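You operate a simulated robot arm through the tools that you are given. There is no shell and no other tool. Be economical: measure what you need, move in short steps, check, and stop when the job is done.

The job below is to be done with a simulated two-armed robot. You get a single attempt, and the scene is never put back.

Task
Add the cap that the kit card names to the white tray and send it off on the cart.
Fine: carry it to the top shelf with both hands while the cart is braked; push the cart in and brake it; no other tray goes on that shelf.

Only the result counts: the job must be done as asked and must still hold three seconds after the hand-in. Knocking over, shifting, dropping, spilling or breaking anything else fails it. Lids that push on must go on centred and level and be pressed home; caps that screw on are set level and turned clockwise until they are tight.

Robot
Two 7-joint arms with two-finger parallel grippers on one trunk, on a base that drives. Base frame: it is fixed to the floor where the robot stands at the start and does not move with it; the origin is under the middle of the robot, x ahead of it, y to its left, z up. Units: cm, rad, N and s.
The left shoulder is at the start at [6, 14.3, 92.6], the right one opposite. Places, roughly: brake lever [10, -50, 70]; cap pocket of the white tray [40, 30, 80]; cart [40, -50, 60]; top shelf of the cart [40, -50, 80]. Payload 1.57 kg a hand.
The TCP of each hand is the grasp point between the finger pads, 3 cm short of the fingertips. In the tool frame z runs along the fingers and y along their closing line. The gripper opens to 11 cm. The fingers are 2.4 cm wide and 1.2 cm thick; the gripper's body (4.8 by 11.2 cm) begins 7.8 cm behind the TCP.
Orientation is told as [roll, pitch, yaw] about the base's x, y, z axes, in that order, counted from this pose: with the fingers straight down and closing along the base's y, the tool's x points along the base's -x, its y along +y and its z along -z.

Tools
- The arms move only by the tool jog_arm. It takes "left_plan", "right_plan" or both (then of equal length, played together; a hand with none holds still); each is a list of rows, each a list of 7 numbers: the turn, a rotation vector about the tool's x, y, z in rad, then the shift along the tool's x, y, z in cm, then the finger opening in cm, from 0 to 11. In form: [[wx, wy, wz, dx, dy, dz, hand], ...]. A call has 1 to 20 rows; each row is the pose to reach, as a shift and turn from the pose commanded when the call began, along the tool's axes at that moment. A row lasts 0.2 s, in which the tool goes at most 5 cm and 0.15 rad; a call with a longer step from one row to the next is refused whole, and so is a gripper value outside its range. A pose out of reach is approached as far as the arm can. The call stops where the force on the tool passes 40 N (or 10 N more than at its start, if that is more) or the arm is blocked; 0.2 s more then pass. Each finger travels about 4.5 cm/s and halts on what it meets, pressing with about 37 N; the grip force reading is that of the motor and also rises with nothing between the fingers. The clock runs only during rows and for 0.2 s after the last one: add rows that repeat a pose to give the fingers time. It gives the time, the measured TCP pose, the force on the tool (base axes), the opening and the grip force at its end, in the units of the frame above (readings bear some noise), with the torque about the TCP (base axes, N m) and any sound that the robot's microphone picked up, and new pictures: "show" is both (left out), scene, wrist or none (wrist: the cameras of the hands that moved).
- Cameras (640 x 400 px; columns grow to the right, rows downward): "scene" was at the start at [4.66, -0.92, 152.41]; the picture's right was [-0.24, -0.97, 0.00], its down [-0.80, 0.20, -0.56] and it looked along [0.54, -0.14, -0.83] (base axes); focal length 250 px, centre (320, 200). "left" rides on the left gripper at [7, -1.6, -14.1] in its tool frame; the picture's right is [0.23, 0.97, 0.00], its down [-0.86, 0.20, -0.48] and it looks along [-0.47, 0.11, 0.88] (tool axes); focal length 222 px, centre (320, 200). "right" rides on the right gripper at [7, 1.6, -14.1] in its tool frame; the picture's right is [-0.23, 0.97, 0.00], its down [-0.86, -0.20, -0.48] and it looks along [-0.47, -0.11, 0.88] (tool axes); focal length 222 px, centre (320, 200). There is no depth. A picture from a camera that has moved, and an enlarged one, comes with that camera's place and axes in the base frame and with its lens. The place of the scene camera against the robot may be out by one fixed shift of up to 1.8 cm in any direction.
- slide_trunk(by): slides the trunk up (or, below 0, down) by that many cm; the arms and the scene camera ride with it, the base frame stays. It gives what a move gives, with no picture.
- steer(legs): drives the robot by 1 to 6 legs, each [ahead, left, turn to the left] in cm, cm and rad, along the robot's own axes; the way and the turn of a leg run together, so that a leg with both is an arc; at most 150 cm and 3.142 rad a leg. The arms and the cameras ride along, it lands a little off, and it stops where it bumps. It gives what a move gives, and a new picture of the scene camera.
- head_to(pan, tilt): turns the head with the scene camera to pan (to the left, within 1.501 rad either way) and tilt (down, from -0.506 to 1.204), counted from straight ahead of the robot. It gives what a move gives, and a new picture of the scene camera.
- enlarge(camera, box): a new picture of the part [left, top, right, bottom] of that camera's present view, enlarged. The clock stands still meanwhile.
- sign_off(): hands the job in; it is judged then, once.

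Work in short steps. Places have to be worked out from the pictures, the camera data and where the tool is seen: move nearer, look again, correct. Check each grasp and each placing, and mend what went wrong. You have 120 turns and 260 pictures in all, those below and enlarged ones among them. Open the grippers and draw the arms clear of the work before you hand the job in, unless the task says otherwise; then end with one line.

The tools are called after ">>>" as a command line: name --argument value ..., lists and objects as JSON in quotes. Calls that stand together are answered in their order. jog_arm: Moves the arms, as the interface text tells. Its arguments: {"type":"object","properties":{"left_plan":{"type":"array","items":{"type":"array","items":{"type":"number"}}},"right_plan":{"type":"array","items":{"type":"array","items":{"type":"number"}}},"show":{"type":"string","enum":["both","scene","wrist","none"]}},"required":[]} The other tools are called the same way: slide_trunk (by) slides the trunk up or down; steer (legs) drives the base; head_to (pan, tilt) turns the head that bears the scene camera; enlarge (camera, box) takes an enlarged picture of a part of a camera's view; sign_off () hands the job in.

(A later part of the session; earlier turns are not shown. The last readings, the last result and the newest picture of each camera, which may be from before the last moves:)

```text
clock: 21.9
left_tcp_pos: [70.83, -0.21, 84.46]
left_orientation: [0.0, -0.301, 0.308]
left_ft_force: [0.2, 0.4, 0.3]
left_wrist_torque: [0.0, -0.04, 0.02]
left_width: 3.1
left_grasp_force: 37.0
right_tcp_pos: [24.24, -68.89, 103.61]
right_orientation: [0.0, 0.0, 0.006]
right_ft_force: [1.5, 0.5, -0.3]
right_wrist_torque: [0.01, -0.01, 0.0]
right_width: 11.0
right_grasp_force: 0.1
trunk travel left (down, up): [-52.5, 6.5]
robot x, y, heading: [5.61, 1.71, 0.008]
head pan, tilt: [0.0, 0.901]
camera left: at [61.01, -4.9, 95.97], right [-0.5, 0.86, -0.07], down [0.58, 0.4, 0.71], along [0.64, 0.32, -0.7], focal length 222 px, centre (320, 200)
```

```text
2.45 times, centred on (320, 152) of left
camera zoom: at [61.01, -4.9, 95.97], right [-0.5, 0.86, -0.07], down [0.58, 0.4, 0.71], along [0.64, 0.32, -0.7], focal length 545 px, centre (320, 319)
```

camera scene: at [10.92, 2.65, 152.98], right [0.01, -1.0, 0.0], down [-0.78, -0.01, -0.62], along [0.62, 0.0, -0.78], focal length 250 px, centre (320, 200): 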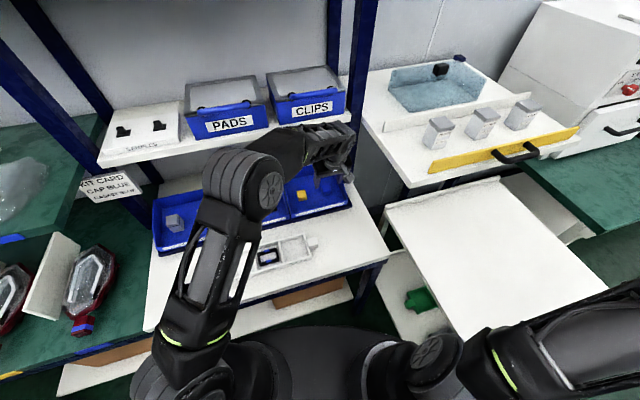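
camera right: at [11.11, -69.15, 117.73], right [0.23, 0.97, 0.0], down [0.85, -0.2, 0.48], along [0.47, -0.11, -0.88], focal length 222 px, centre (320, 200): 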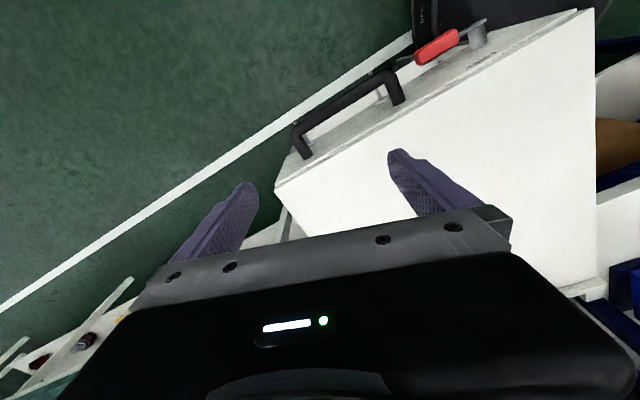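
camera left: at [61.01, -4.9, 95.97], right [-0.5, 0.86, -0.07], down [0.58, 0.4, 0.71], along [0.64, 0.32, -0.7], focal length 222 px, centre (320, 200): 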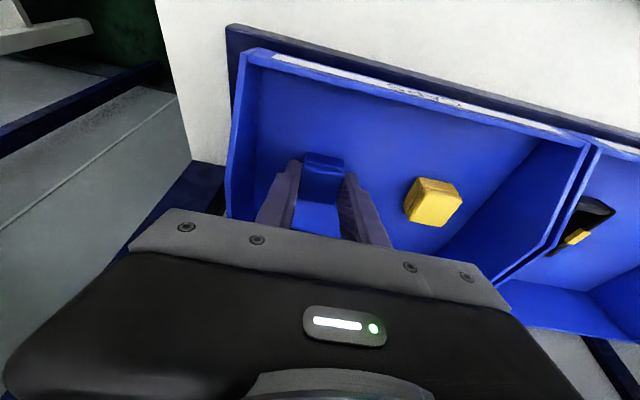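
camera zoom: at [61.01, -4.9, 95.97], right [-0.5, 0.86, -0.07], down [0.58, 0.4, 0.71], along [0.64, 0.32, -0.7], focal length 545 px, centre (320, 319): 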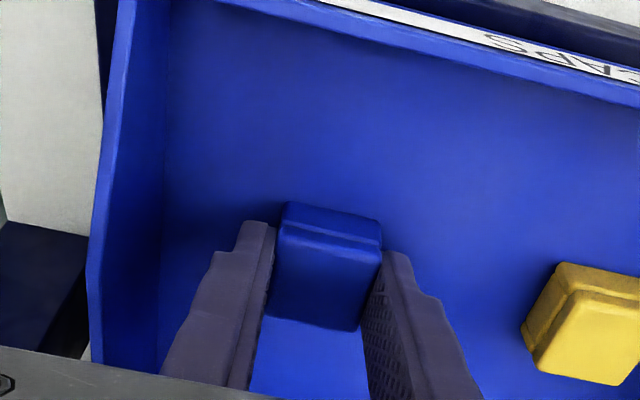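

Gripped (3.1 cm, 37 N). I'll lift it back along the tool axis and carry it above the CAP pocket near (42.5, 27), keeping the tilt so the cap stays level.

>>> jog_arm --left_plan '[[0, 0, 0, 0, 0, -1.5, 2.5], [0, 0, 0, 0, 0, -4, 2.5], [0, 0, 0, 0, 0, -8, 2.5], [0, 0, 0, 0, 0, -12, 2.5], [0, 0, 0, 0, 0, -14, 2.5], [0, 0, 0, 1.44, 3.45, -14.44, 2.5], [0, 0, 0, 2.89, 6.9, -14.9, 2.5], [0, 0, 0, 4.33, 10.35, -15.3, 2.5], [0, 0, 0, 5.78, 13.8, -15.8, 2.5], [0, 0, 0, 7.22, 17.25, -16.2, 2.5], [0, 0, 0, 8.66, 20.7, -16.7, 2.5], [0, 0, 0, 10.1, 24.15, -17.1, 2.5], [0, 0, 0, 11.55, 27.6, -17.6, 2.5], [0, 0, 0, 13, 31.05, -18, 2.5], [0, 0, 0, 14.44, 34.5, -18.44, 2.5], [0, 0, 0, 14.44, 34.5, -18.44, 2.5]]'

>>> enlarge --camera "left" --box '[160, 0, 520, 225]'

```text
clock: 25.3
left_tcp_pos: [41.92, 27.04, 97.72]
left_orientation: [-0.001, -0.301, 0.308]
left_ft_force: [0.2, 0.6, -0.6]
left_wrist_torque: [-0.01, 0.05, -0.01]
left_width: 3.09
left_grasp_force: 37.5
right_tcp_pos: [24.29, -68.97, 103.56]
right_orientation: [0.002, 0.0, 0.008]
right_ft_force: [1.1, 0.4, -0.1]
right_wrist_torque: [-0.02, 0.02, 0.03]
right_width: 10.99
right_grasp_force: 0.1
trunk travel left (down, up): [-52.5, 6.5]
robot x, y, heading: [5.63, 1.37, 0.006]
head pan, tilt: [0.0, 0.901]
camera scene: at [10.94, 2.62, 152.98], right [0.01, -1.0, 0.0], down [-0.78, -0.01, -0.62], along [0.62, 0.0, -0.78], focal length 250 px, centre (320, 200)
camera left: at [32.14, 22.32, 109.17], right [-0.5, 0.86, -0.07], down [0.58, 0.4, 0.71], along [0.64, 0.32, -0.7], focal length 222 px, centre (320, 200)
```

scene: 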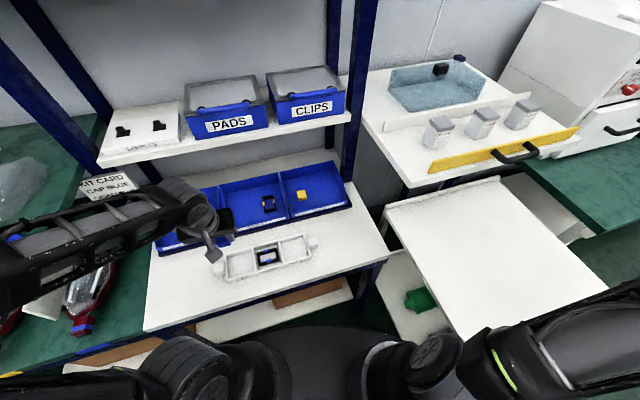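
left: 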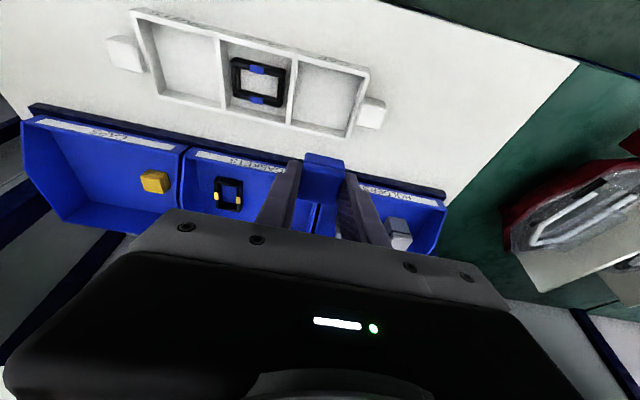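

```text
1.78 times, centred on (340, 112) of left
camera zoom: at [32.14, 22.32, 109.17], right [-0.5, 0.86, -0.07], down [0.58, 0.4, 0.71], along [0.64, 0.32, -0.7], focal length 395 px, centre (284, 356)
```

zoom: 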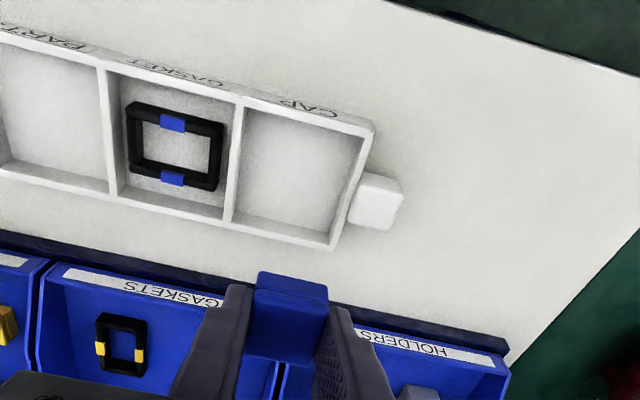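

The pocket centre fixes at about (42.0, 26.8). I'll correct 0.6 cm and lower the cap straight down to just above the floor.

>>> jog_arm --left_plan '[[0, 0, 0, 1.4, -0.2, 2.8, 2.5], [0, 0, 0, 2.2, -0.2, 5.5, 2.5], [0, 0, 0, 3.1, -0.2, 8, 2.5], [0, 0, 0, 3.8, -0.2, 10.3, 2.5], [0, 0, 0, 4.1, -0.2, 11.3, 2.5], [0, 0, 0, 4.3, -0.2, 11.8, 2.5], [0, 0, 0, 4.42, -0.2, 12.24, 2.5], [0, 0, 0, 4.42, -0.2, 12.24, 2.5]]'

>>> enlarge --camera "left" --box '[160, 0, 520, 225]'

```text
clock: 27.1
left_tcp_pos: [43.47, 26.91, 84.68]
left_orientation: [-0.002, -0.298, 0.31]
left_ft_force: [-0.3, -0.1, -0.8]
left_wrist_torque: [0.0, -0.01, -0.03]
left_width: 3.1
left_grasp_force: 36.4
left hand out of reach, approached as far as the arm can: row 2, 3, 4, 5, 6, 7, 8
right_tcp_pos: [24.21, -68.89, 103.58]
right_orientation: [0.0, 0.001, 0.006]
right_ft_force: [0.0, -0.1, 0.4]
right_wrist_torque: [0.02, 0.0, 0.0]
right_width: 11.01
right_grasp_force: 0.2
trunk travel left (down, up): [-52.5, 6.5]
robot x, y, heading: [5.83, 1.99, 0.006]
head pan, tilt: [0.0, 0.901]
camera scene: at [10.88, 2.65, 152.98], right [0.01, -1.0, 0.0], down [-0.78, -0.01, -0.62], along [0.62, 0.0, -0.78], focal length 250 px, centre (320, 200)
camera left: at [33.79, 22.07, 96.19], right [-0.5, 0.86, -0.07], down [0.58, 0.4, 0.71], along [0.64, 0.32, -0.7], focal length 222 px, centre (320, 200)
```

scene: 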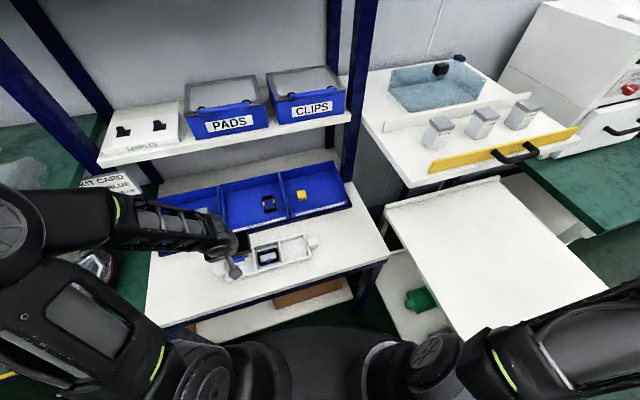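
left: 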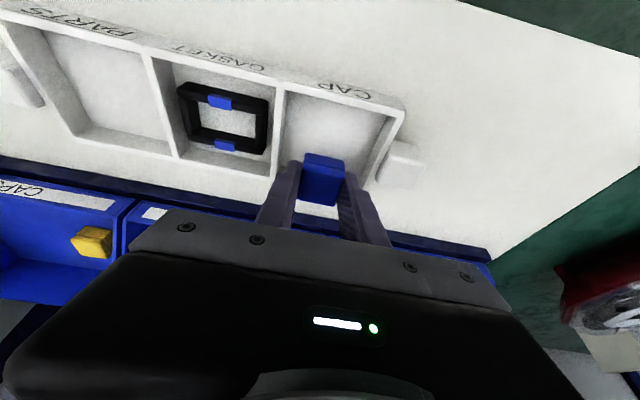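

```text
1.78 times, centred on (340, 112) of left
camera zoom: at [33.79, 22.07, 96.19], right [-0.5, 0.86, -0.07], down [0.58, 0.4, 0.71], along [0.64, 0.32, -0.7], focal length 395 px, centre (284, 356)
```

zoom: 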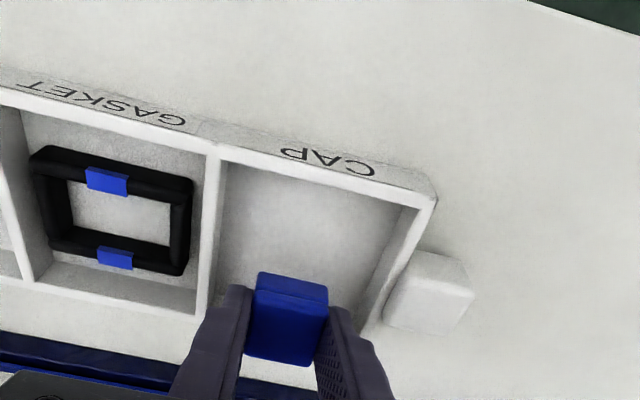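

The arm is at its near reach limit, leaving the cap ~2 cm too far toward the pocket's back wall. I'll lift a bit and back the robot up 4 cm.

>>> jog_arm --left_plan '[[0, 0, 0, -0.7, 0, -2.3, 2.5], [0, 0, 0, -1.5, 0, -4.8, 2.5], [0, 0, 0, -1.5, 0, -4.8, 2.5]]' --show "none"

>>> steer --legs '[[-4, 0, 0]]'

>>> enlarge --camera "left" --box '[160, 0, 520, 225]'

```text
clock: 27.9
left_tcp_pos: [43.62, 26.99, 89.67]
left_orientation: [-0.001, -0.3, 0.308]
left_ft_force: [0.1, -0.3, -0.6]
left_wrist_torque: [-0.03, -0.01, 0.01]
left_width: 3.11
left_grasp_force: 36.8
right_tcp_pos: [24.31, -68.84, 103.63]
right_orientation: [-0.001, 0.001, 0.007]
right_ft_force: [-0.6, 0.6, 0.1]
right_wrist_torque: [0.0, 0.0, 0.02]
right_width: 11.0
right_grasp_force: 0.2
trunk travel left (down, up): [-52.5, 6.5]
robot x, y, heading: [5.65, 1.8, 0.005]
head pan, tilt: [0.0, 0.901]
```

```text
clock: 28.8
left_tcp_pos: [39.47, 26.98, 89.85]
left_orientation: [-0.005, -0.303, 0.307]
left_ft_force: [-0.3, 0.5, 0.6]
left_wrist_torque: [-0.03, -0.04, -0.01]
left_width: 3.12
left_grasp_force: 37.1
right_tcp_pos: [20.01, -68.98, 103.61]
right_orientation: [0.0, -0.004, 0.007]
right_ft_force: [-0.2, 0.2, 0.8]
right_wrist_torque: [0.01, -0.07, 0.0]
right_width: 10.96
right_grasp_force: 0.1
trunk travel left (down, up): [-52.5, 6.5]
robot x, y, heading: [1.5, 1.45, 0.004]
head pan, tilt: [0.0, 0.901]
camera scene: at [6.68, 2.62, 152.99], right [0.01, -1.0, 0.0], down [-0.78, -0.01, -0.62], along [0.62, 0.0, -0.78], focal length 250 px, centre (320, 200)
```

scene: 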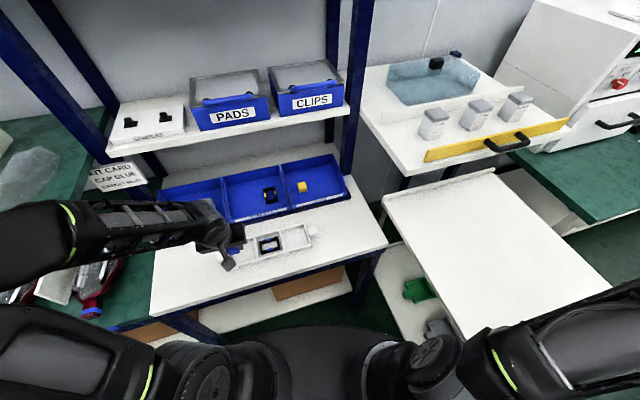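

```text
1.78 times, centred on (340, 112) of left
camera zoom: at [29.66, 22.21, 101.21], right [-0.5, 0.86, -0.07], down [0.58, 0.4, 0.71], along [0.64, 0.31, -0.7], focal length 395 px, centre (284, 356)
```

zoom: 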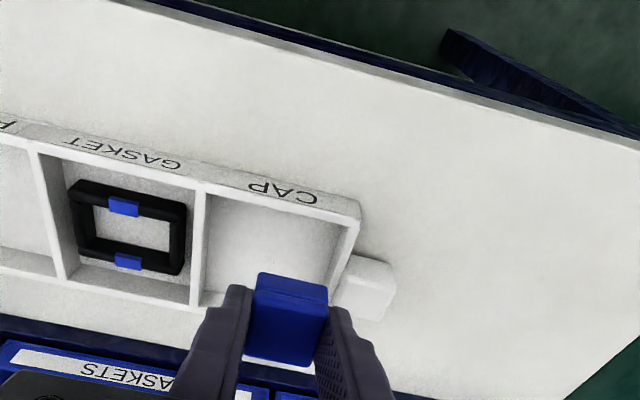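

Now I have room. I'll shift to place the cap at the pocket centre (42, 26.8) and lower.

>>> jog_arm --left_plan '[[0, 0, 0, -1.6, -1.05, 0.5, 2.5], [0, 0, 0, -1.1, -1.05, 2.1, 2.5], [0, 0, 0, -0.6, -1.05, 3.8, 2.5], [0, 0, 0, -0.3, -1.05, 4.8, 2.5], [0, 0, 0, -0.1, -1.05, 5.4, 2.5], [0, 0, 0, -0.1, -1.05, 5.4, 2.5]]' --show "none"

>>> enlarge --camera "left" --box '[160, 0, 520, 225]'

```text
clock: 30.2
left_tcp_pos: [41.55, 26.42, 84.67]
left_orientation: [-0.003, -0.301, 0.308]
left_ft_force: [0.6, 0.3, 0.0]
left_wrist_torque: [0.02, -0.01, 0.01]
left_width: 3.09
left_grasp_force: 37.0
right_tcp_pos: [20.21, -68.9, 103.6]
right_orientation: [-0.001, 0.001, 0.007]
right_ft_force: [-0.1, 0.1, 0.0]
right_wrist_torque: [0.0, 0.05, -0.03]
right_width: 10.99
right_grasp_force: 0.1
trunk travel left (down, up): [-52.5, 6.5]
robot x, y, heading: [1.62, 1.89, 0.011]
head pan, tilt: [0.0, 0.901]
```

```text
1.78 times, centred on (340, 112) of left
camera zoom: at [31.76, 21.73, 95.97], right [-0.5, 0.86, -0.07], down [0.58, 0.4, 0.71], along [0.64, 0.31, -0.7], focal length 395 px, centre (284, 356)
```

zoom: 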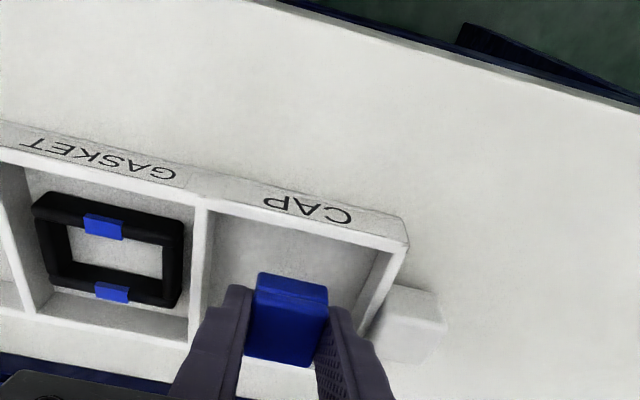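

No contact yet; I'll lower in small steps, watching force.

>>> jog_arm --left_plan '[[0, 0, 0, 0.08, 0, 0.25, 2.5], [0, 0, 0, 0.15, 0, 0.5, 2.5], [0, 0, 0, 0.15, 0, 0.5, 2.5]]' --show "none"

>>> jog_arm --left_plan '[[0, 0, 0, 0.05, 0, 0.2, 2.5], [0, 0, 0, 0.12, 0, 0.4, 2.5], [0, 0, 0, 0.12, 0, 0.4, 2.5]]' --show "none"

```text
clock: 31.0
left_tcp_pos: [41.68, 26.51, 83.99]
left_orientation: [-0.002, -0.298, 0.307]
left_ft_force: [-0.4, -1.2, -1.1]
left_wrist_torque: [0.03, -0.01, 0.0]
left_width: 3.09
left_grasp_force: 36.8
right_tcp_pos: [20.25, -68.9, 103.51]
right_orientation: [0.0, 0.002, 0.008]
right_ft_force: [-0.3, 0.5, -0.5]
right_wrist_torque: [0.04, -0.03, 0.01]
right_width: 11.01
right_grasp_force: 0.1
trunk travel left (down, up): [-52.5, 6.5]
robot x, y, heading: [1.79, 1.82, 0.008]
head pan, tilt: [0.0, 0.901]
```

```text
clock: 31.8
left_tcp_pos: [41.57, 26.6, 83.64]
left_orientation: [0.0, -0.299, 0.307]
left_ft_force: [-1.0, 0.7, 0.1]
left_wrist_torque: [-0.01, 0.0, 0.02]
left_width: 3.09
left_grasp_force: 37.1
right_tcp_pos: [20.19, -68.91, 103.58]
right_orientation: [0.001, -0.001, 0.008]
right_ft_force: [-0.3, 0.3, 0.2]
right_wrist_torque: [0.0, 0.03, -0.01]
right_width: 10.98
right_grasp_force: 0.1
trunk travel left (down, up): [-52.5, 6.5]
robot x, y, heading: [1.45, 1.81, 0.007]
head pan, tilt: [0.0, 0.901]
```

Still free; continuing down in small steps.

>>> jog_arm --left_plan '[[0, 0, 0, 0.08, 0, 0.25, 2.5], [0, 0, 0, 0.15, 0, 0.5, 2.5], [0, 0, 0, 0.15, 0, 0.5, 2.5]]' --show "none"

>>> jog_arm --left_plan '[[0, 0, 0, 0.05, 0, 0.2, 2.5], [0, 0, 0, 0.12, 0, 0.4, 2.5], [0, 0, 0, 0.12, 0, 0.4, 2.5]]' --show "none"

>>> enlarge --camera "left" --box '[160, 0, 520, 225]'

```text
clock: 32.6
left_tcp_pos: [41.55, 26.49, 83.14]
left_orientation: [-0.001, -0.3, 0.307]
left_ft_force: [-0.3, -0.5, 0.3]
left_wrist_torque: [-0.01, 0.01, 0.02]
left_width: 3.11
left_grasp_force: 37.5
right_tcp_pos: [20.2, -68.96, 103.59]
right_orientation: [0.0, 0.001, 0.007]
right_ft_force: [-0.1, 0.0, 0.5]
right_wrist_torque: [0.01, 0.0, 0.01]
right_width: 10.99
right_grasp_force: 0.0
trunk travel left (down, up): [-52.5, 6.5]
robot x, y, heading: [1.33, 1.98, 0.009]
head pan, tilt: [0.0, 0.901]
```

```text
clock: 33.4
left_tcp_pos: [41.46, 26.41, 82.75]
left_orientation: [-0.002, -0.301, 0.306]
left_ft_force: [0.0, -0.3, -0.1]
left_wrist_torque: [0.0, -0.04, 0.01]
left_width: 3.11
left_grasp_force: 37.1
right_tcp_pos: [20.23, -68.9, 103.61]
right_orientation: [-0.002, -0.001, 0.007]
right_ft_force: [0.0, -0.2, 0.3]
right_wrist_torque: [-0.01, 0.0, 0.0]
right_width: 11.0
right_grasp_force: 0.1
trunk travel left (down, up): [-52.5, 6.5]
robot x, y, heading: [1.46, 2.01, 0.008]
head pan, tilt: [0.0, 0.901]
```

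```text
1.78 times, centred on (340, 112) of left
camera zoom: at [31.78, 21.7, 94.19], right [-0.5, 0.86, -0.07], down [0.58, 0.4, 0.71], along [0.64, 0.31, -0.7], focal length 395 px, centre (284, 356)
```

zoom: 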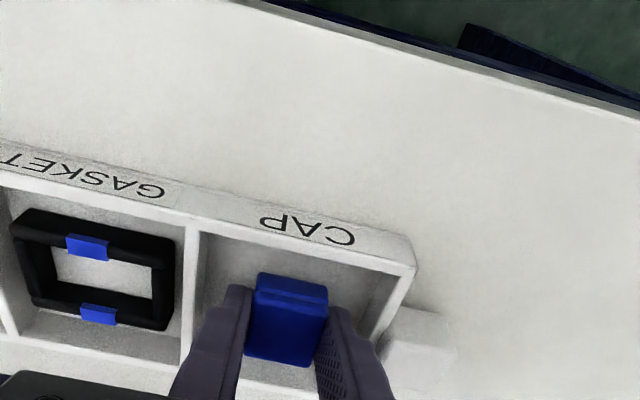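

Still no contact; continuing.

>>> jog_arm --left_plan '[[0, 0, 0, 0.08, 0, 0.25, 2.5], [0, 0, 0, 0.15, 0, 0.5, 2.5], [0, 0, 0, 0.15, 0, 0.5, 2.5]]' --show "none"

>>> jog_arm --left_plan '[[0, 0, 0, 0.08, 0, 0.25, 2.5], [0, 0, 0, 0.15, 0, 0.5, 2.5], [0, 0, 0, 0.15, 0, 0.5, 2.5]]' --show "none"

>>> enlarge --camera "left" --box '[160, 0, 520, 225]'

```text
clock: 34.2
left_tcp_pos: [41.56, 26.57, 82.08]
left_orientation: [-0.002, -0.298, 0.309]
left_ft_force: [-1.0, 0.1, -0.2]
left_wrist_torque: [0.0, -0.01, -0.03]
left_width: 3.09
left_grasp_force: 37.2
right_tcp_pos: [20.07, -68.88, 103.59]
right_orientation: [0.0, 0.0, 0.006]
right_ft_force: [-0.4, 0.3, 0.2]
right_wrist_torque: [0.01, -0.02, 0.01]
right_width: 11.01
right_grasp_force: 0.1
trunk travel left (down, up): [-52.5, 6.5]
robot x, y, heading: [1.78, 2.31, 0.003]
head pan, tilt: [0.0, 0.901]
```

```text
clock: 35.0
left_tcp_pos: [41.6, 26.44, 81.89]
left_orientation: [-0.002, -0.3, 0.308]
left_ft_force: [-0.7, 1.3, 13.3]
left_wrist_torque: [0.03, 0.16, -0.01]
left_width: 3.1
left_grasp_force: 36.6
right_tcp_pos: [20.19, -68.97, 103.69]
right_orientation: [0.0, 0.0, 0.008]
right_ft_force: [-1.1, 0.4, 0.3]
right_wrist_torque: [0.01, -0.01, -0.03]
right_width: 10.99
right_grasp_force: 0.1
trunk travel left (down, up): [-52.5, 6.5]
robot x, y, heading: [1.57, 1.83, 0.009]
head pan, tilt: [0.0, 0.901]
```

```text
1.78 times, centred on (340, 112) of left
camera zoom: at [31.75, 21.71, 93.23], right [-0.5, 0.86, -0.07], down [0.58, 0.4, 0.71], along [0.64, 0.32, -0.7], focal length 395 px, centre (284, 356)
```

zoom: 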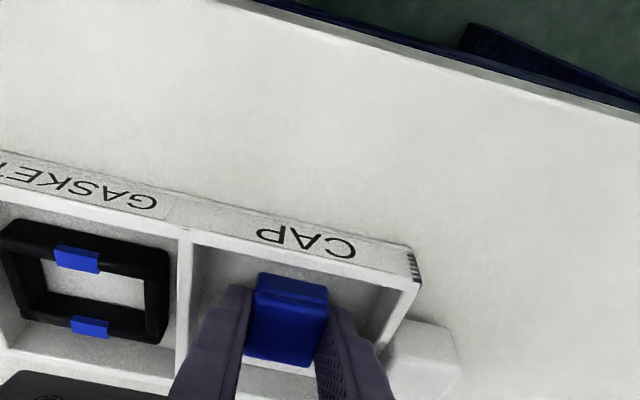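

Contact at TCP z 81.9 (13 N): the cap is on the pocket floor. I'll open a little, and lift straight up.

>>> jog_arm --left_plan '[[0, 0, 0, -0.1, 0, -0.3, 3.1], [0, 0, 0, -0.1, 0, -0.3, 4.6], [0, 0, 0, -0.1, 0, -0.3, 4.6], [0, 0, 0, -0.1, 0, -0.3, 4.6], [0, 0, 0, -0.5, 0, -1.5, 4.6], [0, 0, 0, -1.2, 0, -4, 4.6], [0, 0, 0, -2.4, 0, -8, 4.6], [0, 0, 0, -3.6, 0, -12, 4.6], [0, 0, 0, -3.6, 0, -12, 4.6]]' --show "scene"

>>> enlarge --camera "left" --box '[160, 0, 520, 225]'

```text
clock: 37.0
left_tcp_pos: [41.42, 26.45, 94.21]
left_orientation: [-0.003, -0.3, 0.308]
left_ft_force: [0.6, 0.2, -0.6]
left_wrist_torque: [-0.01, 0.0, 0.0]
left_width: 4.58
left_grasp_force: 0.1
right_tcp_pos: [20.2, -69.0, 103.59]
right_orientation: [0.0, 0.001, 0.008]
right_ft_force: [-0.4, -0.2, -0.1]
right_wrist_torque: [0.05, -0.02, 0.01]
right_width: 11.01
right_grasp_force: 0.1
trunk travel left (down, up): [-52.5, 6.5]
robot x, y, heading: [1.46, 1.81, 0.005]
head pan, tilt: [0.0, 0.901]
camera scene: at [6.94, 2.62, 152.98], right [0.01, -1.0, 0.0], down [-0.78, -0.01, -0.62], along [0.62, 0.0, -0.78], focal length 250 px, centre (320, 200)
```

scene: 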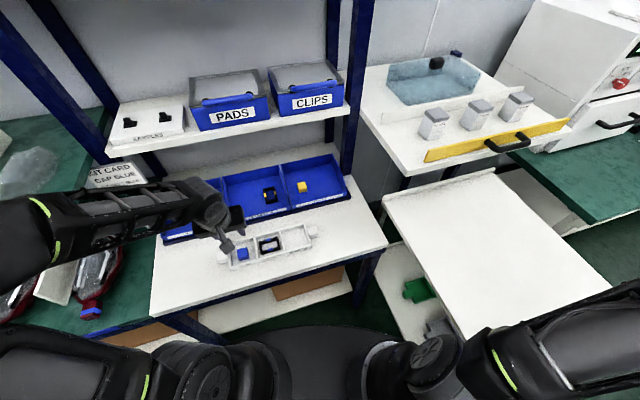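

```text
1.78 times, centred on (340, 112) of left
camera zoom: at [31.63, 21.69, 105.6], right [-0.5, 0.86, -0.07], down [0.58, 0.4, 0.71], along [0.64, 0.31, -0.7], focal length 395 px, centre (284, 356)
```

zoom: 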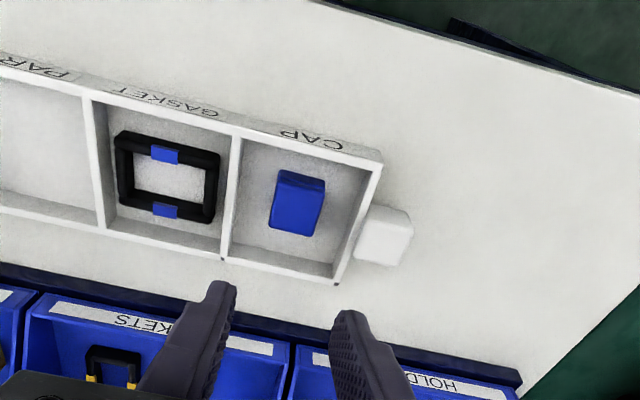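

The blue cap sits flat in the CAP pocket. Now I'll turn the robot square to the bench to take the tray with both hands.

>>> steer --legs '[[0, 0, 0.302]]'

>>> enlarge --camera "scene" --box '[230, 180, 390, 280]'

```text
clock: 38.4
left_tcp_pos: [32.01, 37.51, 94.04]
left_orientation: [-0.002, -0.301, 0.617]
left_ft_force: [0.4, -0.4, 0.5]
left_wrist_torque: [-0.01, -0.03, -0.02]
left_width: 4.59
left_grasp_force: 0.0
right_tcp_pos: [40.9, -59.88, 103.66]
right_orientation: [0.0, 0.001, 0.316]
right_ft_force: [0.1, 0.5, -0.9]
right_wrist_torque: [0.0, 0.03, 0.0]
right_width: 11.02
right_grasp_force: 0.1
trunk travel left (down, up): [-52.5, 6.5]
robot x, y, heading: [1.55, 1.68, 0.317]
head pan, tilt: [0.0, 0.901]
camera scene: at [6.69, 4.04, 152.98], right [0.31, -0.95, 0.0], down [-0.74, -0.25, -0.62], along [0.59, 0.19, -0.78], focal length 250 px, centre (320, 200)
```

scene: 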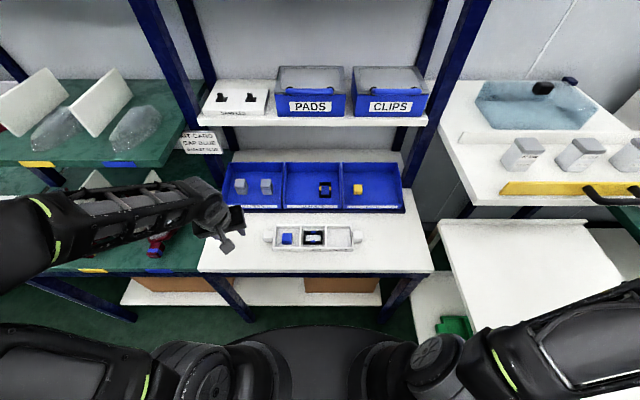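

```text
4.00 times, centred on (310, 230) of scene
camera zoom: at [6.69, 4.04, 152.98], right [0.31, -0.95, 0.0], down [-0.74, -0.25, -0.62], along [0.59, 0.19, -0.78], focal length 1001 px, centre (360, 80)
```

zoom: 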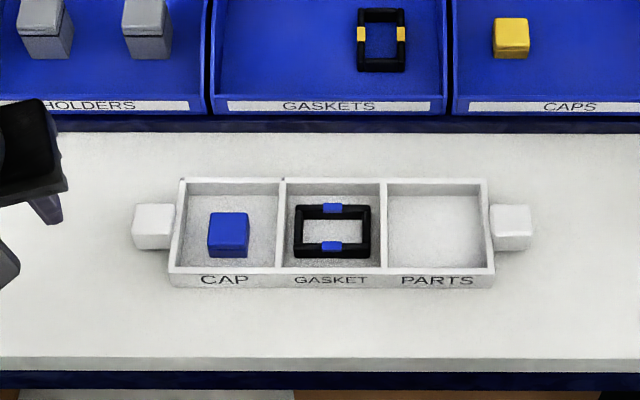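

Tray is square ahead; handle blocks are at about (41, 32.9) and (50.1, 4.5), to be gripped front-to-back. I'll bring the right hand above its handle with yaw turned 90°, and straighten the left hand.

>>> jog_arm --right_plan '[[0, 0, 0.12, 0, 4.48, 0, 11], [0, 0, 0.24, 0, 8.96, 0, 11], [0, 0, 0.36, 0, 13.4, 0, 11], [0, 0, 0.48, 0, 17.9, 0, 11], [0, 0, 0.6, 0, 22.4, 0, 11], [0, 0, 0.72, 0, 26.9, 0, 11], [0, 0, 0.84, -2, 31.4, 0, 11], [0, 0, 0.96, -4, 35.8, 0, 11], [0, 0, 1.08, -6, 40.3, 0, 11], [0, 0, 1.2, -8, 44.8, 0, 11], [0, 0, 1.32, -10, 49.3, 0, 10], [0, 0, 1.44, -12, 53.8, 0, 9], [0, 0, 1.57, -14, 58.3, 0, 8], [0, 0, 1.57, -17, 58.3, 0, 7], [0, 0, 1.57, -20, 58.3, 0, 6], [0, 0, 1.57, -23, 58.3, 0, 6], [0, 0, 1.57, -26, 58.3, 0, 6], [0, 0, 1.57, -28.8, 58.3, 0, 6], [0, 0, 1.57, -28.8, 58.3, 0, 6]]' --left_plan '[[0, 0.1, 0, -0.9, 0, -2.8, 6], [0, 0.2, 0, -1.8, 0, -5.7, 6], [0, 0.3, 0, -1.8, 0, -5.7, 6], [0, 0.3, 0, -1.8, 0, -5.7, 6], [0, 0.3, 0, -1.8, 0, -5.7, 6], [0, 0.3, 0, -1.8, 0, -5.7, 6], [0, 0.3, 0, -1.8, 0, -5.7, 6], [0, 0.3, 0, -1.8, 0, -5.7, 6], [0, 0.3, 0, -1.8, 0, -5.7, 6], [0, 0.3, 0, -1.8, 0, -5.7, 6], [0, 0.3, 0, -1.8, 0, -5.7, 6], [0, 0.3, 0, -1.8, 0, -5.7, 6], [0, 0.3, 0, -1.8, 0, -5.7, 6], [0, 0.3, 0, -1.8, 0, -5.7, 6], [0, 0.3, 0, -1.8, 0, -5.7, 6], [0, 0.3, 0, -1.8, 0, -5.7, 6], [0, 0.3, 0, -1.8, 0, -5.7, 6], [0, 0.3, 0, -1.8, 0, -5.7, 6], [0, 0.3, 0, -1.8, 0, -5.7, 6]]'

```text
clock: 42.4
left_tcp_pos: [31.72, 37.51, 100.04]
left_orientation: [-0.002, 0.001, 0.618]
left_ft_force: [0.4, 0.6, -0.2]
left_wrist_torque: [-0.01, 0.04, 0.03]
left_width: 6.0
left_grasp_force: 0.1
right_tcp_pos: [50.17, 4.44, 103.55]
right_orientation: [0.0, 0.001, -1.253]
right_ft_force: [0.4, 0.6, -0.4]
right_wrist_torque: [0.02, 0.01, 0.0]
right_width: 5.99
right_grasp_force: 0.0
trunk travel left (down, up): [-52.5, 6.5]
robot x, y, heading: [1.58, 1.71, 0.314]
head pan, tilt: [0.0, 0.901]
camera scene: at [6.66, 4.01, 152.98], right [0.31, -0.95, 0.0], down [-0.74, -0.24, -0.62], along [0.59, 0.19, -0.78], focal length 250 px, centre (320, 200)
camera right: at [49.48, 11.74, 117.64], right [1.0, 0.09, 0.0], down [0.08, -0.87, 0.48], along [0.04, -0.48, -0.88], focal length 222 px, centre (320, 200)
camera left: at [27.08, 32.26, 114.21], right [-0.75, 0.66, 0.0], down [0.58, 0.66, 0.48], along [0.32, 0.36, -0.88], focal length 222 px, centre (320, 200)
```

scene: 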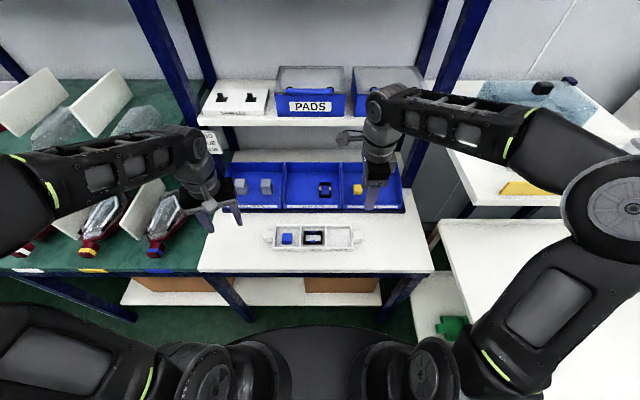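
right: 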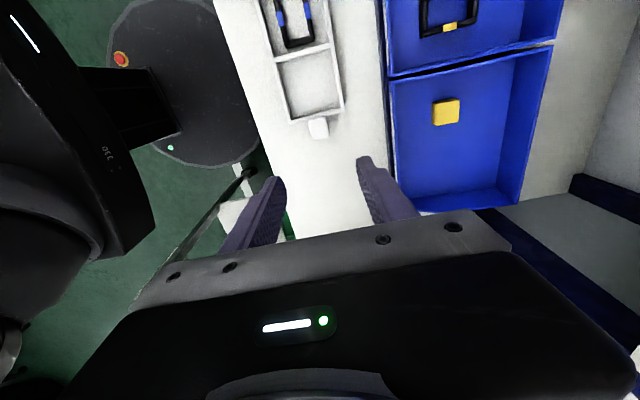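
left: 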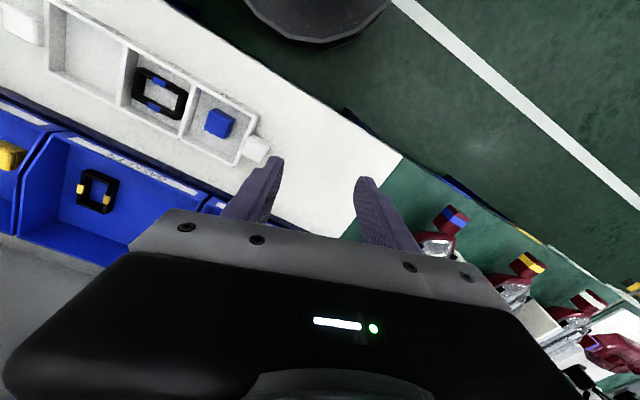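

Right handle fixes at (49.7, 4.9), left at (40.6, 33.1). I'll swing the left hand above its handle with a 90° yaw and fine-tune the right.

>>> jog_arm --left_plan '[[0, 0, -0.14, -0.5, -1, 0, 6], [0, 0, -0.28, -1, -2, 0, 6], [0, 0, -0.42, -1.5, -3, 0, 6], [0, 0, -0.56, -2, -4, 0, 6], [0, 0, -0.7, -2.5, -5, 0, 6], [0, 0, -0.84, -3, -6, 0, 6], [0, 0, -0.98, -3.5, -7, 0, 6], [0, 0, -1.12, -4, -8, 0, 6], [0, 0, -1.26, -4.67, -8.76, 0, 6], [0, 0, -1.265, -4.67, -8.76, 0, 6]]' --right_plan '[[0, 0, 0, 0.25, 0.18, 1.5, 6], [0, 0, 0, 0.5, 0.36, 3.6, 6], [0, 0, 0, 0.5, 0.36, 3.6, 6], [0, 0, 0, 0.5, 0.36, 3.6, 6], [0, 0, 0, 0.5, 0.36, 3.6, 6], [0, 0, 0, 0.5, 0.36, 3.6, 6], [0, 0, 0, 0.5, 0.36, 3.6, 6], [0, 0, 0, 0.5, 0.36, 3.6, 6], [0, 0, 0, 0.5, 0.36, 3.6, 6], [0, 0, 0, 0.5, 0.36, 3.6, 6]]'

```text
clock: 44.6
left_tcp_pos: [40.75, 33.05, 100.13]
left_orientation: [0.001, 0.002, 1.885]
left_ft_force: [-0.8, -0.3, -0.5]
left_wrist_torque: [-0.01, 0.02, 0.01]
left_width: 5.99
left_grasp_force: 0.0
right_tcp_pos: [50.28, 5.1, 99.92]
right_orientation: [0.0, 0.001, -1.253]
right_ft_force: [0.0, 0.9, 0.3]
right_wrist_torque: [0.0, 0.01, 0.02]
right_width: 6.0
right_grasp_force: 0.0
trunk travel left (down, up): [-52.5, 6.5]
robot x, y, heading: [1.91, 1.7, 0.314]
head pan, tilt: [0.0, 0.901]
camera scene: at [6.68, 4.03, 152.98], right [0.31, -0.95, 0.0], down [-0.74, -0.24, -0.62], along [0.59, 0.19, -0.78], focal length 250 px, centre (320, 200)
camera right: at [49.64, 12.43, 114.07], right [1.0, 0.09, 0.0], down [0.08, -0.87, 0.48], along [0.04, -0.48, -0.88], focal length 222 px, centre (320, 200)
camera left: at [44.57, 27.0, 114.3], right [-0.86, -0.52, 0.0], down [-0.45, 0.75, 0.48], along [-0.25, 0.41, -0.88], focal length 222 px, centre (320, 200)
```

scene: 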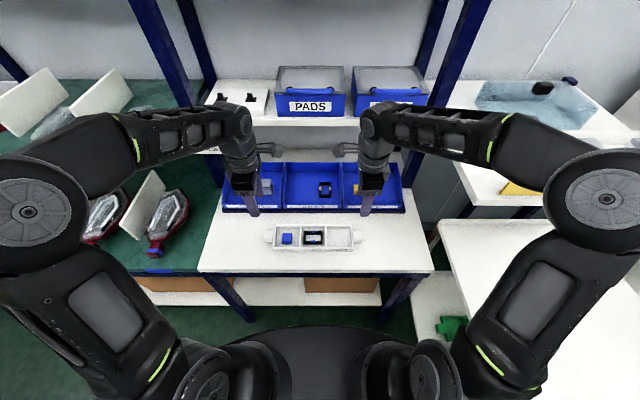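
right: 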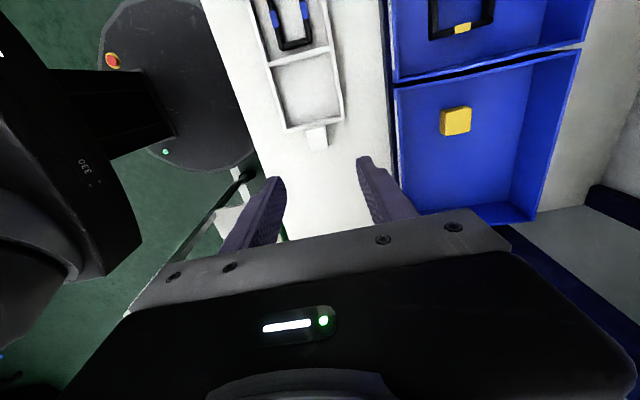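
left: 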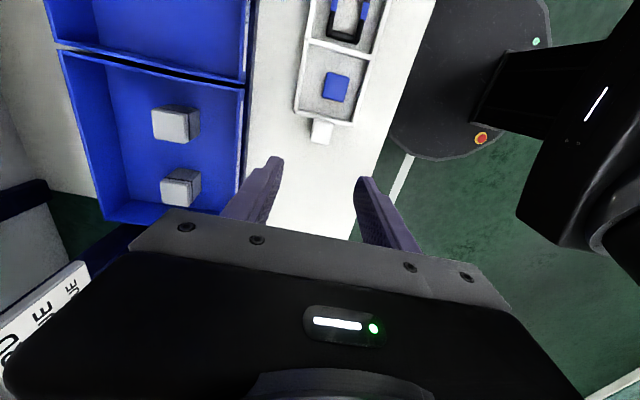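

Left is aligned; the right needs 0.6 cm back. I'll lower both to about z 88 and check the straddle.

>>> jog_arm --left_plan '[[0, 0, 0, 0.3, 0, 4, 6], [0, 0, 0, 0.3, 0, 8, 6], [0, 0, 0, 0.3, 0, 11.5, 6], [0, 0, 0, 0.3, 0, 11.5, 6]]' --right_plan '[[0, 0, 0, 0, -0.6, 4, 6], [0, 0, 0, 0, -0.6, 8, 6], [0, 0, 0, 0, -0.6, 11.5, 6], [0, 0, 0, 0, -0.6, 11.5, 6]]'

```text
clock: 45.6
left_tcp_pos: [40.8, 32.71, 88.47]
left_orientation: [0.002, 0.001, 1.883]
left_ft_force: [0.1, -0.1, -0.7]
left_wrist_torque: [0.01, -0.01, -0.01]
left_width: 5.99
left_grasp_force: 0.0
right_tcp_pos: [49.74, 4.71, 88.4]
right_orientation: [0.0, -0.001, -1.252]
right_ft_force: [0.1, -0.4, 0.4]
right_wrist_torque: [0.0, -0.01, 0.01]
right_width: 5.99
right_grasp_force: 0.0
trunk travel left (down, up): [-52.5, 6.5]
robot x, y, heading: [1.89, 2.14, 0.322]
head pan, tilt: [0.0, 0.901]
camera scene: at [6.65, 4.01, 152.98], right [0.31, -0.95, 0.0], down [-0.74, -0.24, -0.62], along [0.59, 0.19, -0.78], focal length 250 px, centre (320, 200)
camera right: at [49.0, 12.05, 102.61], right [1.0, 0.09, 0.0], down [0.08, -0.87, 0.48], along [0.04, -0.48, -0.88], focal length 222 px, centre (320, 200)
camera left: at [44.61, 26.66, 102.67], right [-0.86, -0.52, 0.0], down [-0.45, 0.75, 0.48], along [-0.25, 0.41, -0.88], focal length 222 px, centre (320, 200)
```

scene: 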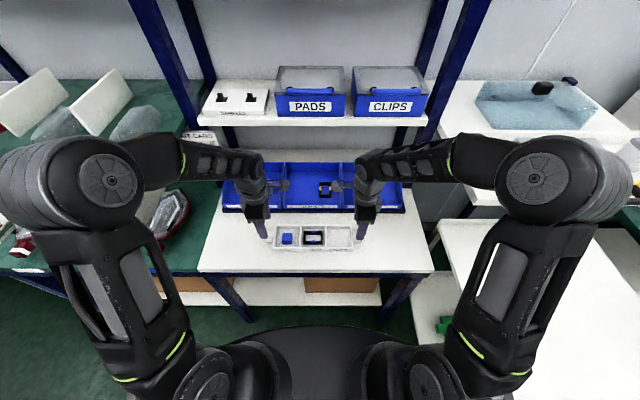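
right: 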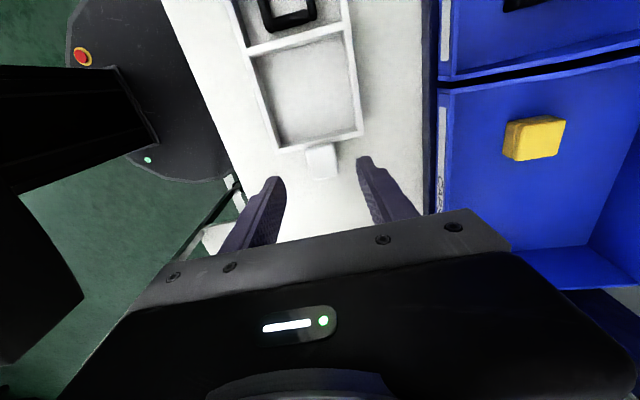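
left: 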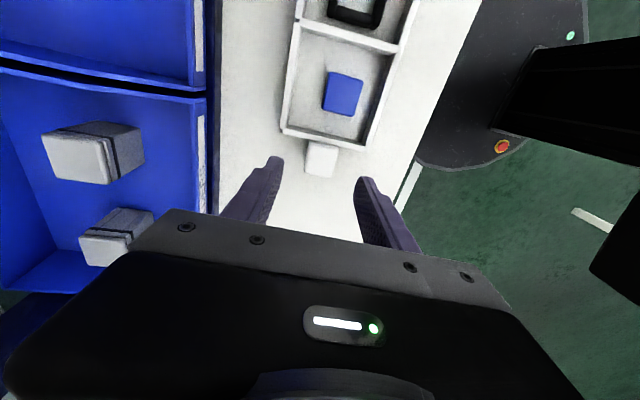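

Both hands are centred over their handles. I'll lower to z≈82 and check forces before closing.

>>> jog_arm --left_plan '[[0, 0, 0, 0, 0, 2.5, 6], [0, 0, 0, 0, 0, 4.5, 6], [0, 0, 0, 0, 0, 5.5, 6], [0, 0, 0, 0, 0, 6.3, 6], [0, 0, 0, 0, 0, 6.3, 6]]' --right_plan '[[0, 0, 0, 0, 0, 2.5, 6], [0, 0, 0, 0, 0, 4.5, 6], [0, 0, 0, 0, 0, 5.5, 6], [0, 0, 0, 0, 0, 6.3, 6], [0, 0, 0, 0, 0, 6.3, 6]]' --show "wrist"

```text
clock: 46.8
left_tcp_pos: [40.89, 32.78, 82.18]
left_orientation: [0.0, 0.002, 1.882]
left_ft_force: [-1.4, 0.6, 0.1]
left_wrist_torque: [0.03, -0.01, -0.03]
left_width: 6.01
left_grasp_force: 0.1
right_tcp_pos: [49.76, 4.72, 82.2]
right_orientation: [-0.001, -0.001, -1.254]
right_ft_force: [-0.4, -0.2, -0.1]
right_wrist_torque: [0.02, -0.03, 0.0]
right_width: 6.01
right_grasp_force: 0.0
trunk travel left (down, up): [-52.5, 6.5]
robot x, y, heading: [1.65, 1.83, 0.322]
head pan, tilt: [0.0, 0.901]
camera right: at [49.08, 12.07, 96.37], right [1.0, 0.09, 0.0], down [0.08, -0.87, 0.48], along [0.04, -0.48, -0.88], focal length 222 px, centre (320, 200)
camera left: at [44.62, 26.64, 96.48], right [-0.86, -0.52, 0.0], down [-0.45, 0.75, 0.48], along [-0.25, 0.41, -0.88], focal length 222 px, centre (320, 200)
```

right: 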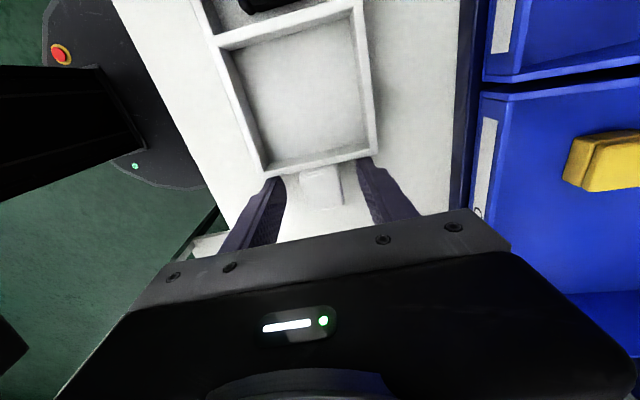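
left: 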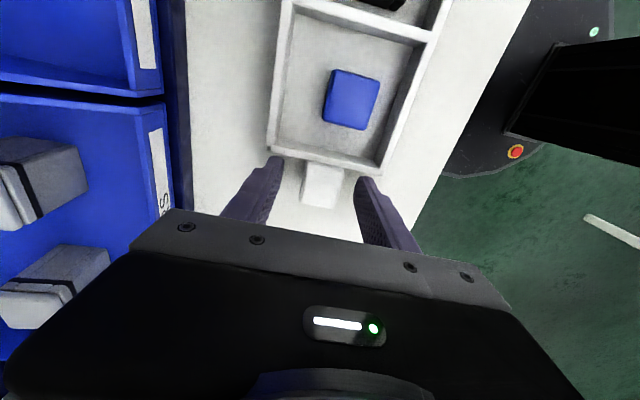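

Fingers straddle both handles without contact. Closing both grippers.

>>> jog_arm --left_plan '[[0, 0, 0, 0, 0, 0, 4], [0, 0, 0, 0, 0, 0, 3], [0, 0, 0, 0, 0, 0, 2], [0, 0, 0, 0, 0, 0, 1.5], [0, 0, 0, 0, 0, 0, 1.5], [0, 0, 0, 0, 0, 0, 1.5]]' --right_plan '[[0, 0, 0, 0, 0, 0, 4], [0, 0, 0, 0, 0, 0, 3], [0, 0, 0, 0, 0, 0, 2], [0, 0, 0, 0, 0, 0, 1.5], [0, 0, 0, 0, 0, 0, 1.5], [0, 0, 0, 0, 0, 0, 1.5]]' --show "wrist"

```text
clock: 48.2
left_tcp_pos: [40.82, 32.7, 82.33]
left_orientation: [-0.001, 0.002, 1.883]
left_ft_force: [-1.4, 0.0, 1.4]
left_wrist_torque: [-0.04, 0.03, -0.16]
left_width: 2.95
left_grasp_force: 36.6
right_tcp_pos: [49.72, 4.88, 82.22]
right_orientation: [0.001, 0.0, -1.254]
right_ft_force: [1.5, 1.3, -0.2]
right_wrist_torque: [-0.02, 0.03, -0.54]
right_width: 2.95
right_grasp_force: 37.1
trunk travel left (down, up): [-52.5, 6.5]
robot x, y, heading: [1.6, 1.91, 0.315]
head pan, tilt: [0.0, 0.901]
camera right: at [49.1, 12.08, 96.39], right [1.0, 0.09, 0.0], down [0.08, -0.87, 0.48], along [0.04, -0.48, -0.88], focal length 222 px, centre (320, 200)
camera left: at [44.61, 26.63, 96.48], right [-0.86, -0.52, 0.0], down [-0.45, 0.75, 0.48], along [-0.25, 0.41, -0.88], focal length 222 px, centre (320, 200)
```

right: 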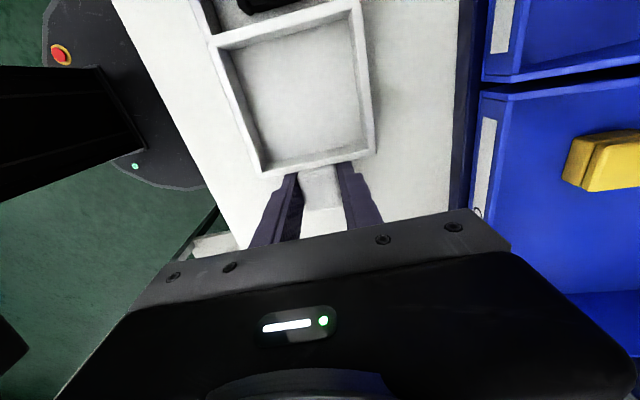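
left: 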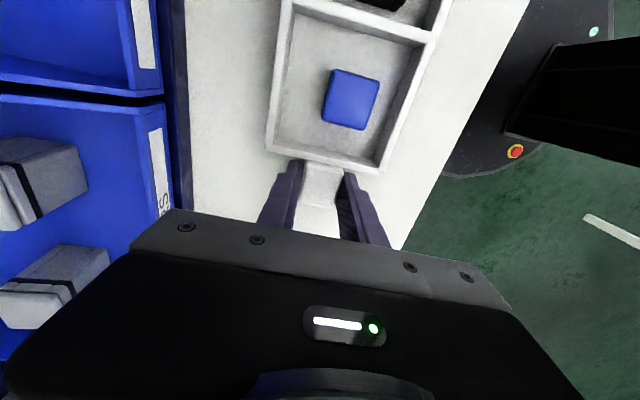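

Both handles are gripped (2.95 cm each). I'll lift together 12 cm slowly.

>>> jog_arm --left_plan '[[0, 0, 0, 0, 0, -0.7, 1.5], [0, 0, 0, 0, 0, -1.5, 1.5], [0, 0, 0, 0, 0, -3, 1.5], [0, 0, 0, 0, 0, -4.5, 1.5], [0, 0, 0, 0, 0, -6, 1.5], [0, 0, 0, 0, 0, -7.5, 1.5], [0, 0, 0, 0, 0, -9, 1.5], [0, 0, 0, 0, 0, -10.5, 1.5], [0, 0, 0, 0, 0, -12, 1.5], [0, 0, 0, 0, 0, -12, 1.5]]' --right_plan '[[0, 0, 0, 0, 0, -0.7, 1.5], [0, 0, 0, 0, 0, -1.5, 1.5], [0, 0, 0, 0, 0, -3, 1.5], [0, 0, 0, 0, 0, -4.5, 1.5], [0, 0, 0, 0, 0, -6, 1.5], [0, 0, 0, 0, 0, -7.5, 1.5], [0, 0, 0, 0, 0, -9, 1.5], [0, 0, 0, 0, 0, -10.5, 1.5], [0, 0, 0, 0, 0, -12, 1.5], [0, 0, 0, 0, 0, -12, 1.5]]' --show "scene"

```text
clock: 50.4
left_tcp_pos: [40.96, 32.86, 94.43]
left_orientation: [0.0, 0.002, 1.883]
left_ft_force: [-6.2, 0.4, -5.1]
left_wrist_torque: [0.48, 0.34, -0.72]
left_width: 2.97
left_grasp_force: 37.4
right_tcp_pos: [49.69, 4.89, 94.2]
right_orientation: [0.0, 0.0, -1.253]
right_ft_force: [6.8, 0.6, 2.4]
right_wrist_torque: [0.43, -0.02, -1.01]
right_width: 2.96
right_grasp_force: 37.2
trunk travel left (down, up): [-52.5, 6.5]
robot x, y, heading: [1.31, 1.82, 0.318]
head pan, tilt: [0.0, 0.901]
camera scene: at [6.74, 4.04, 152.98], right [0.31, -0.95, 0.0], down [-0.74, -0.25, -0.62], along [0.59, 0.19, -0.78], focal length 250 px, centre (320, 200)
```

scene: 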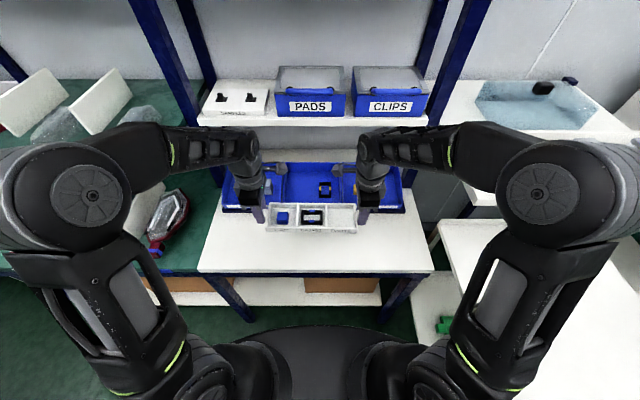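

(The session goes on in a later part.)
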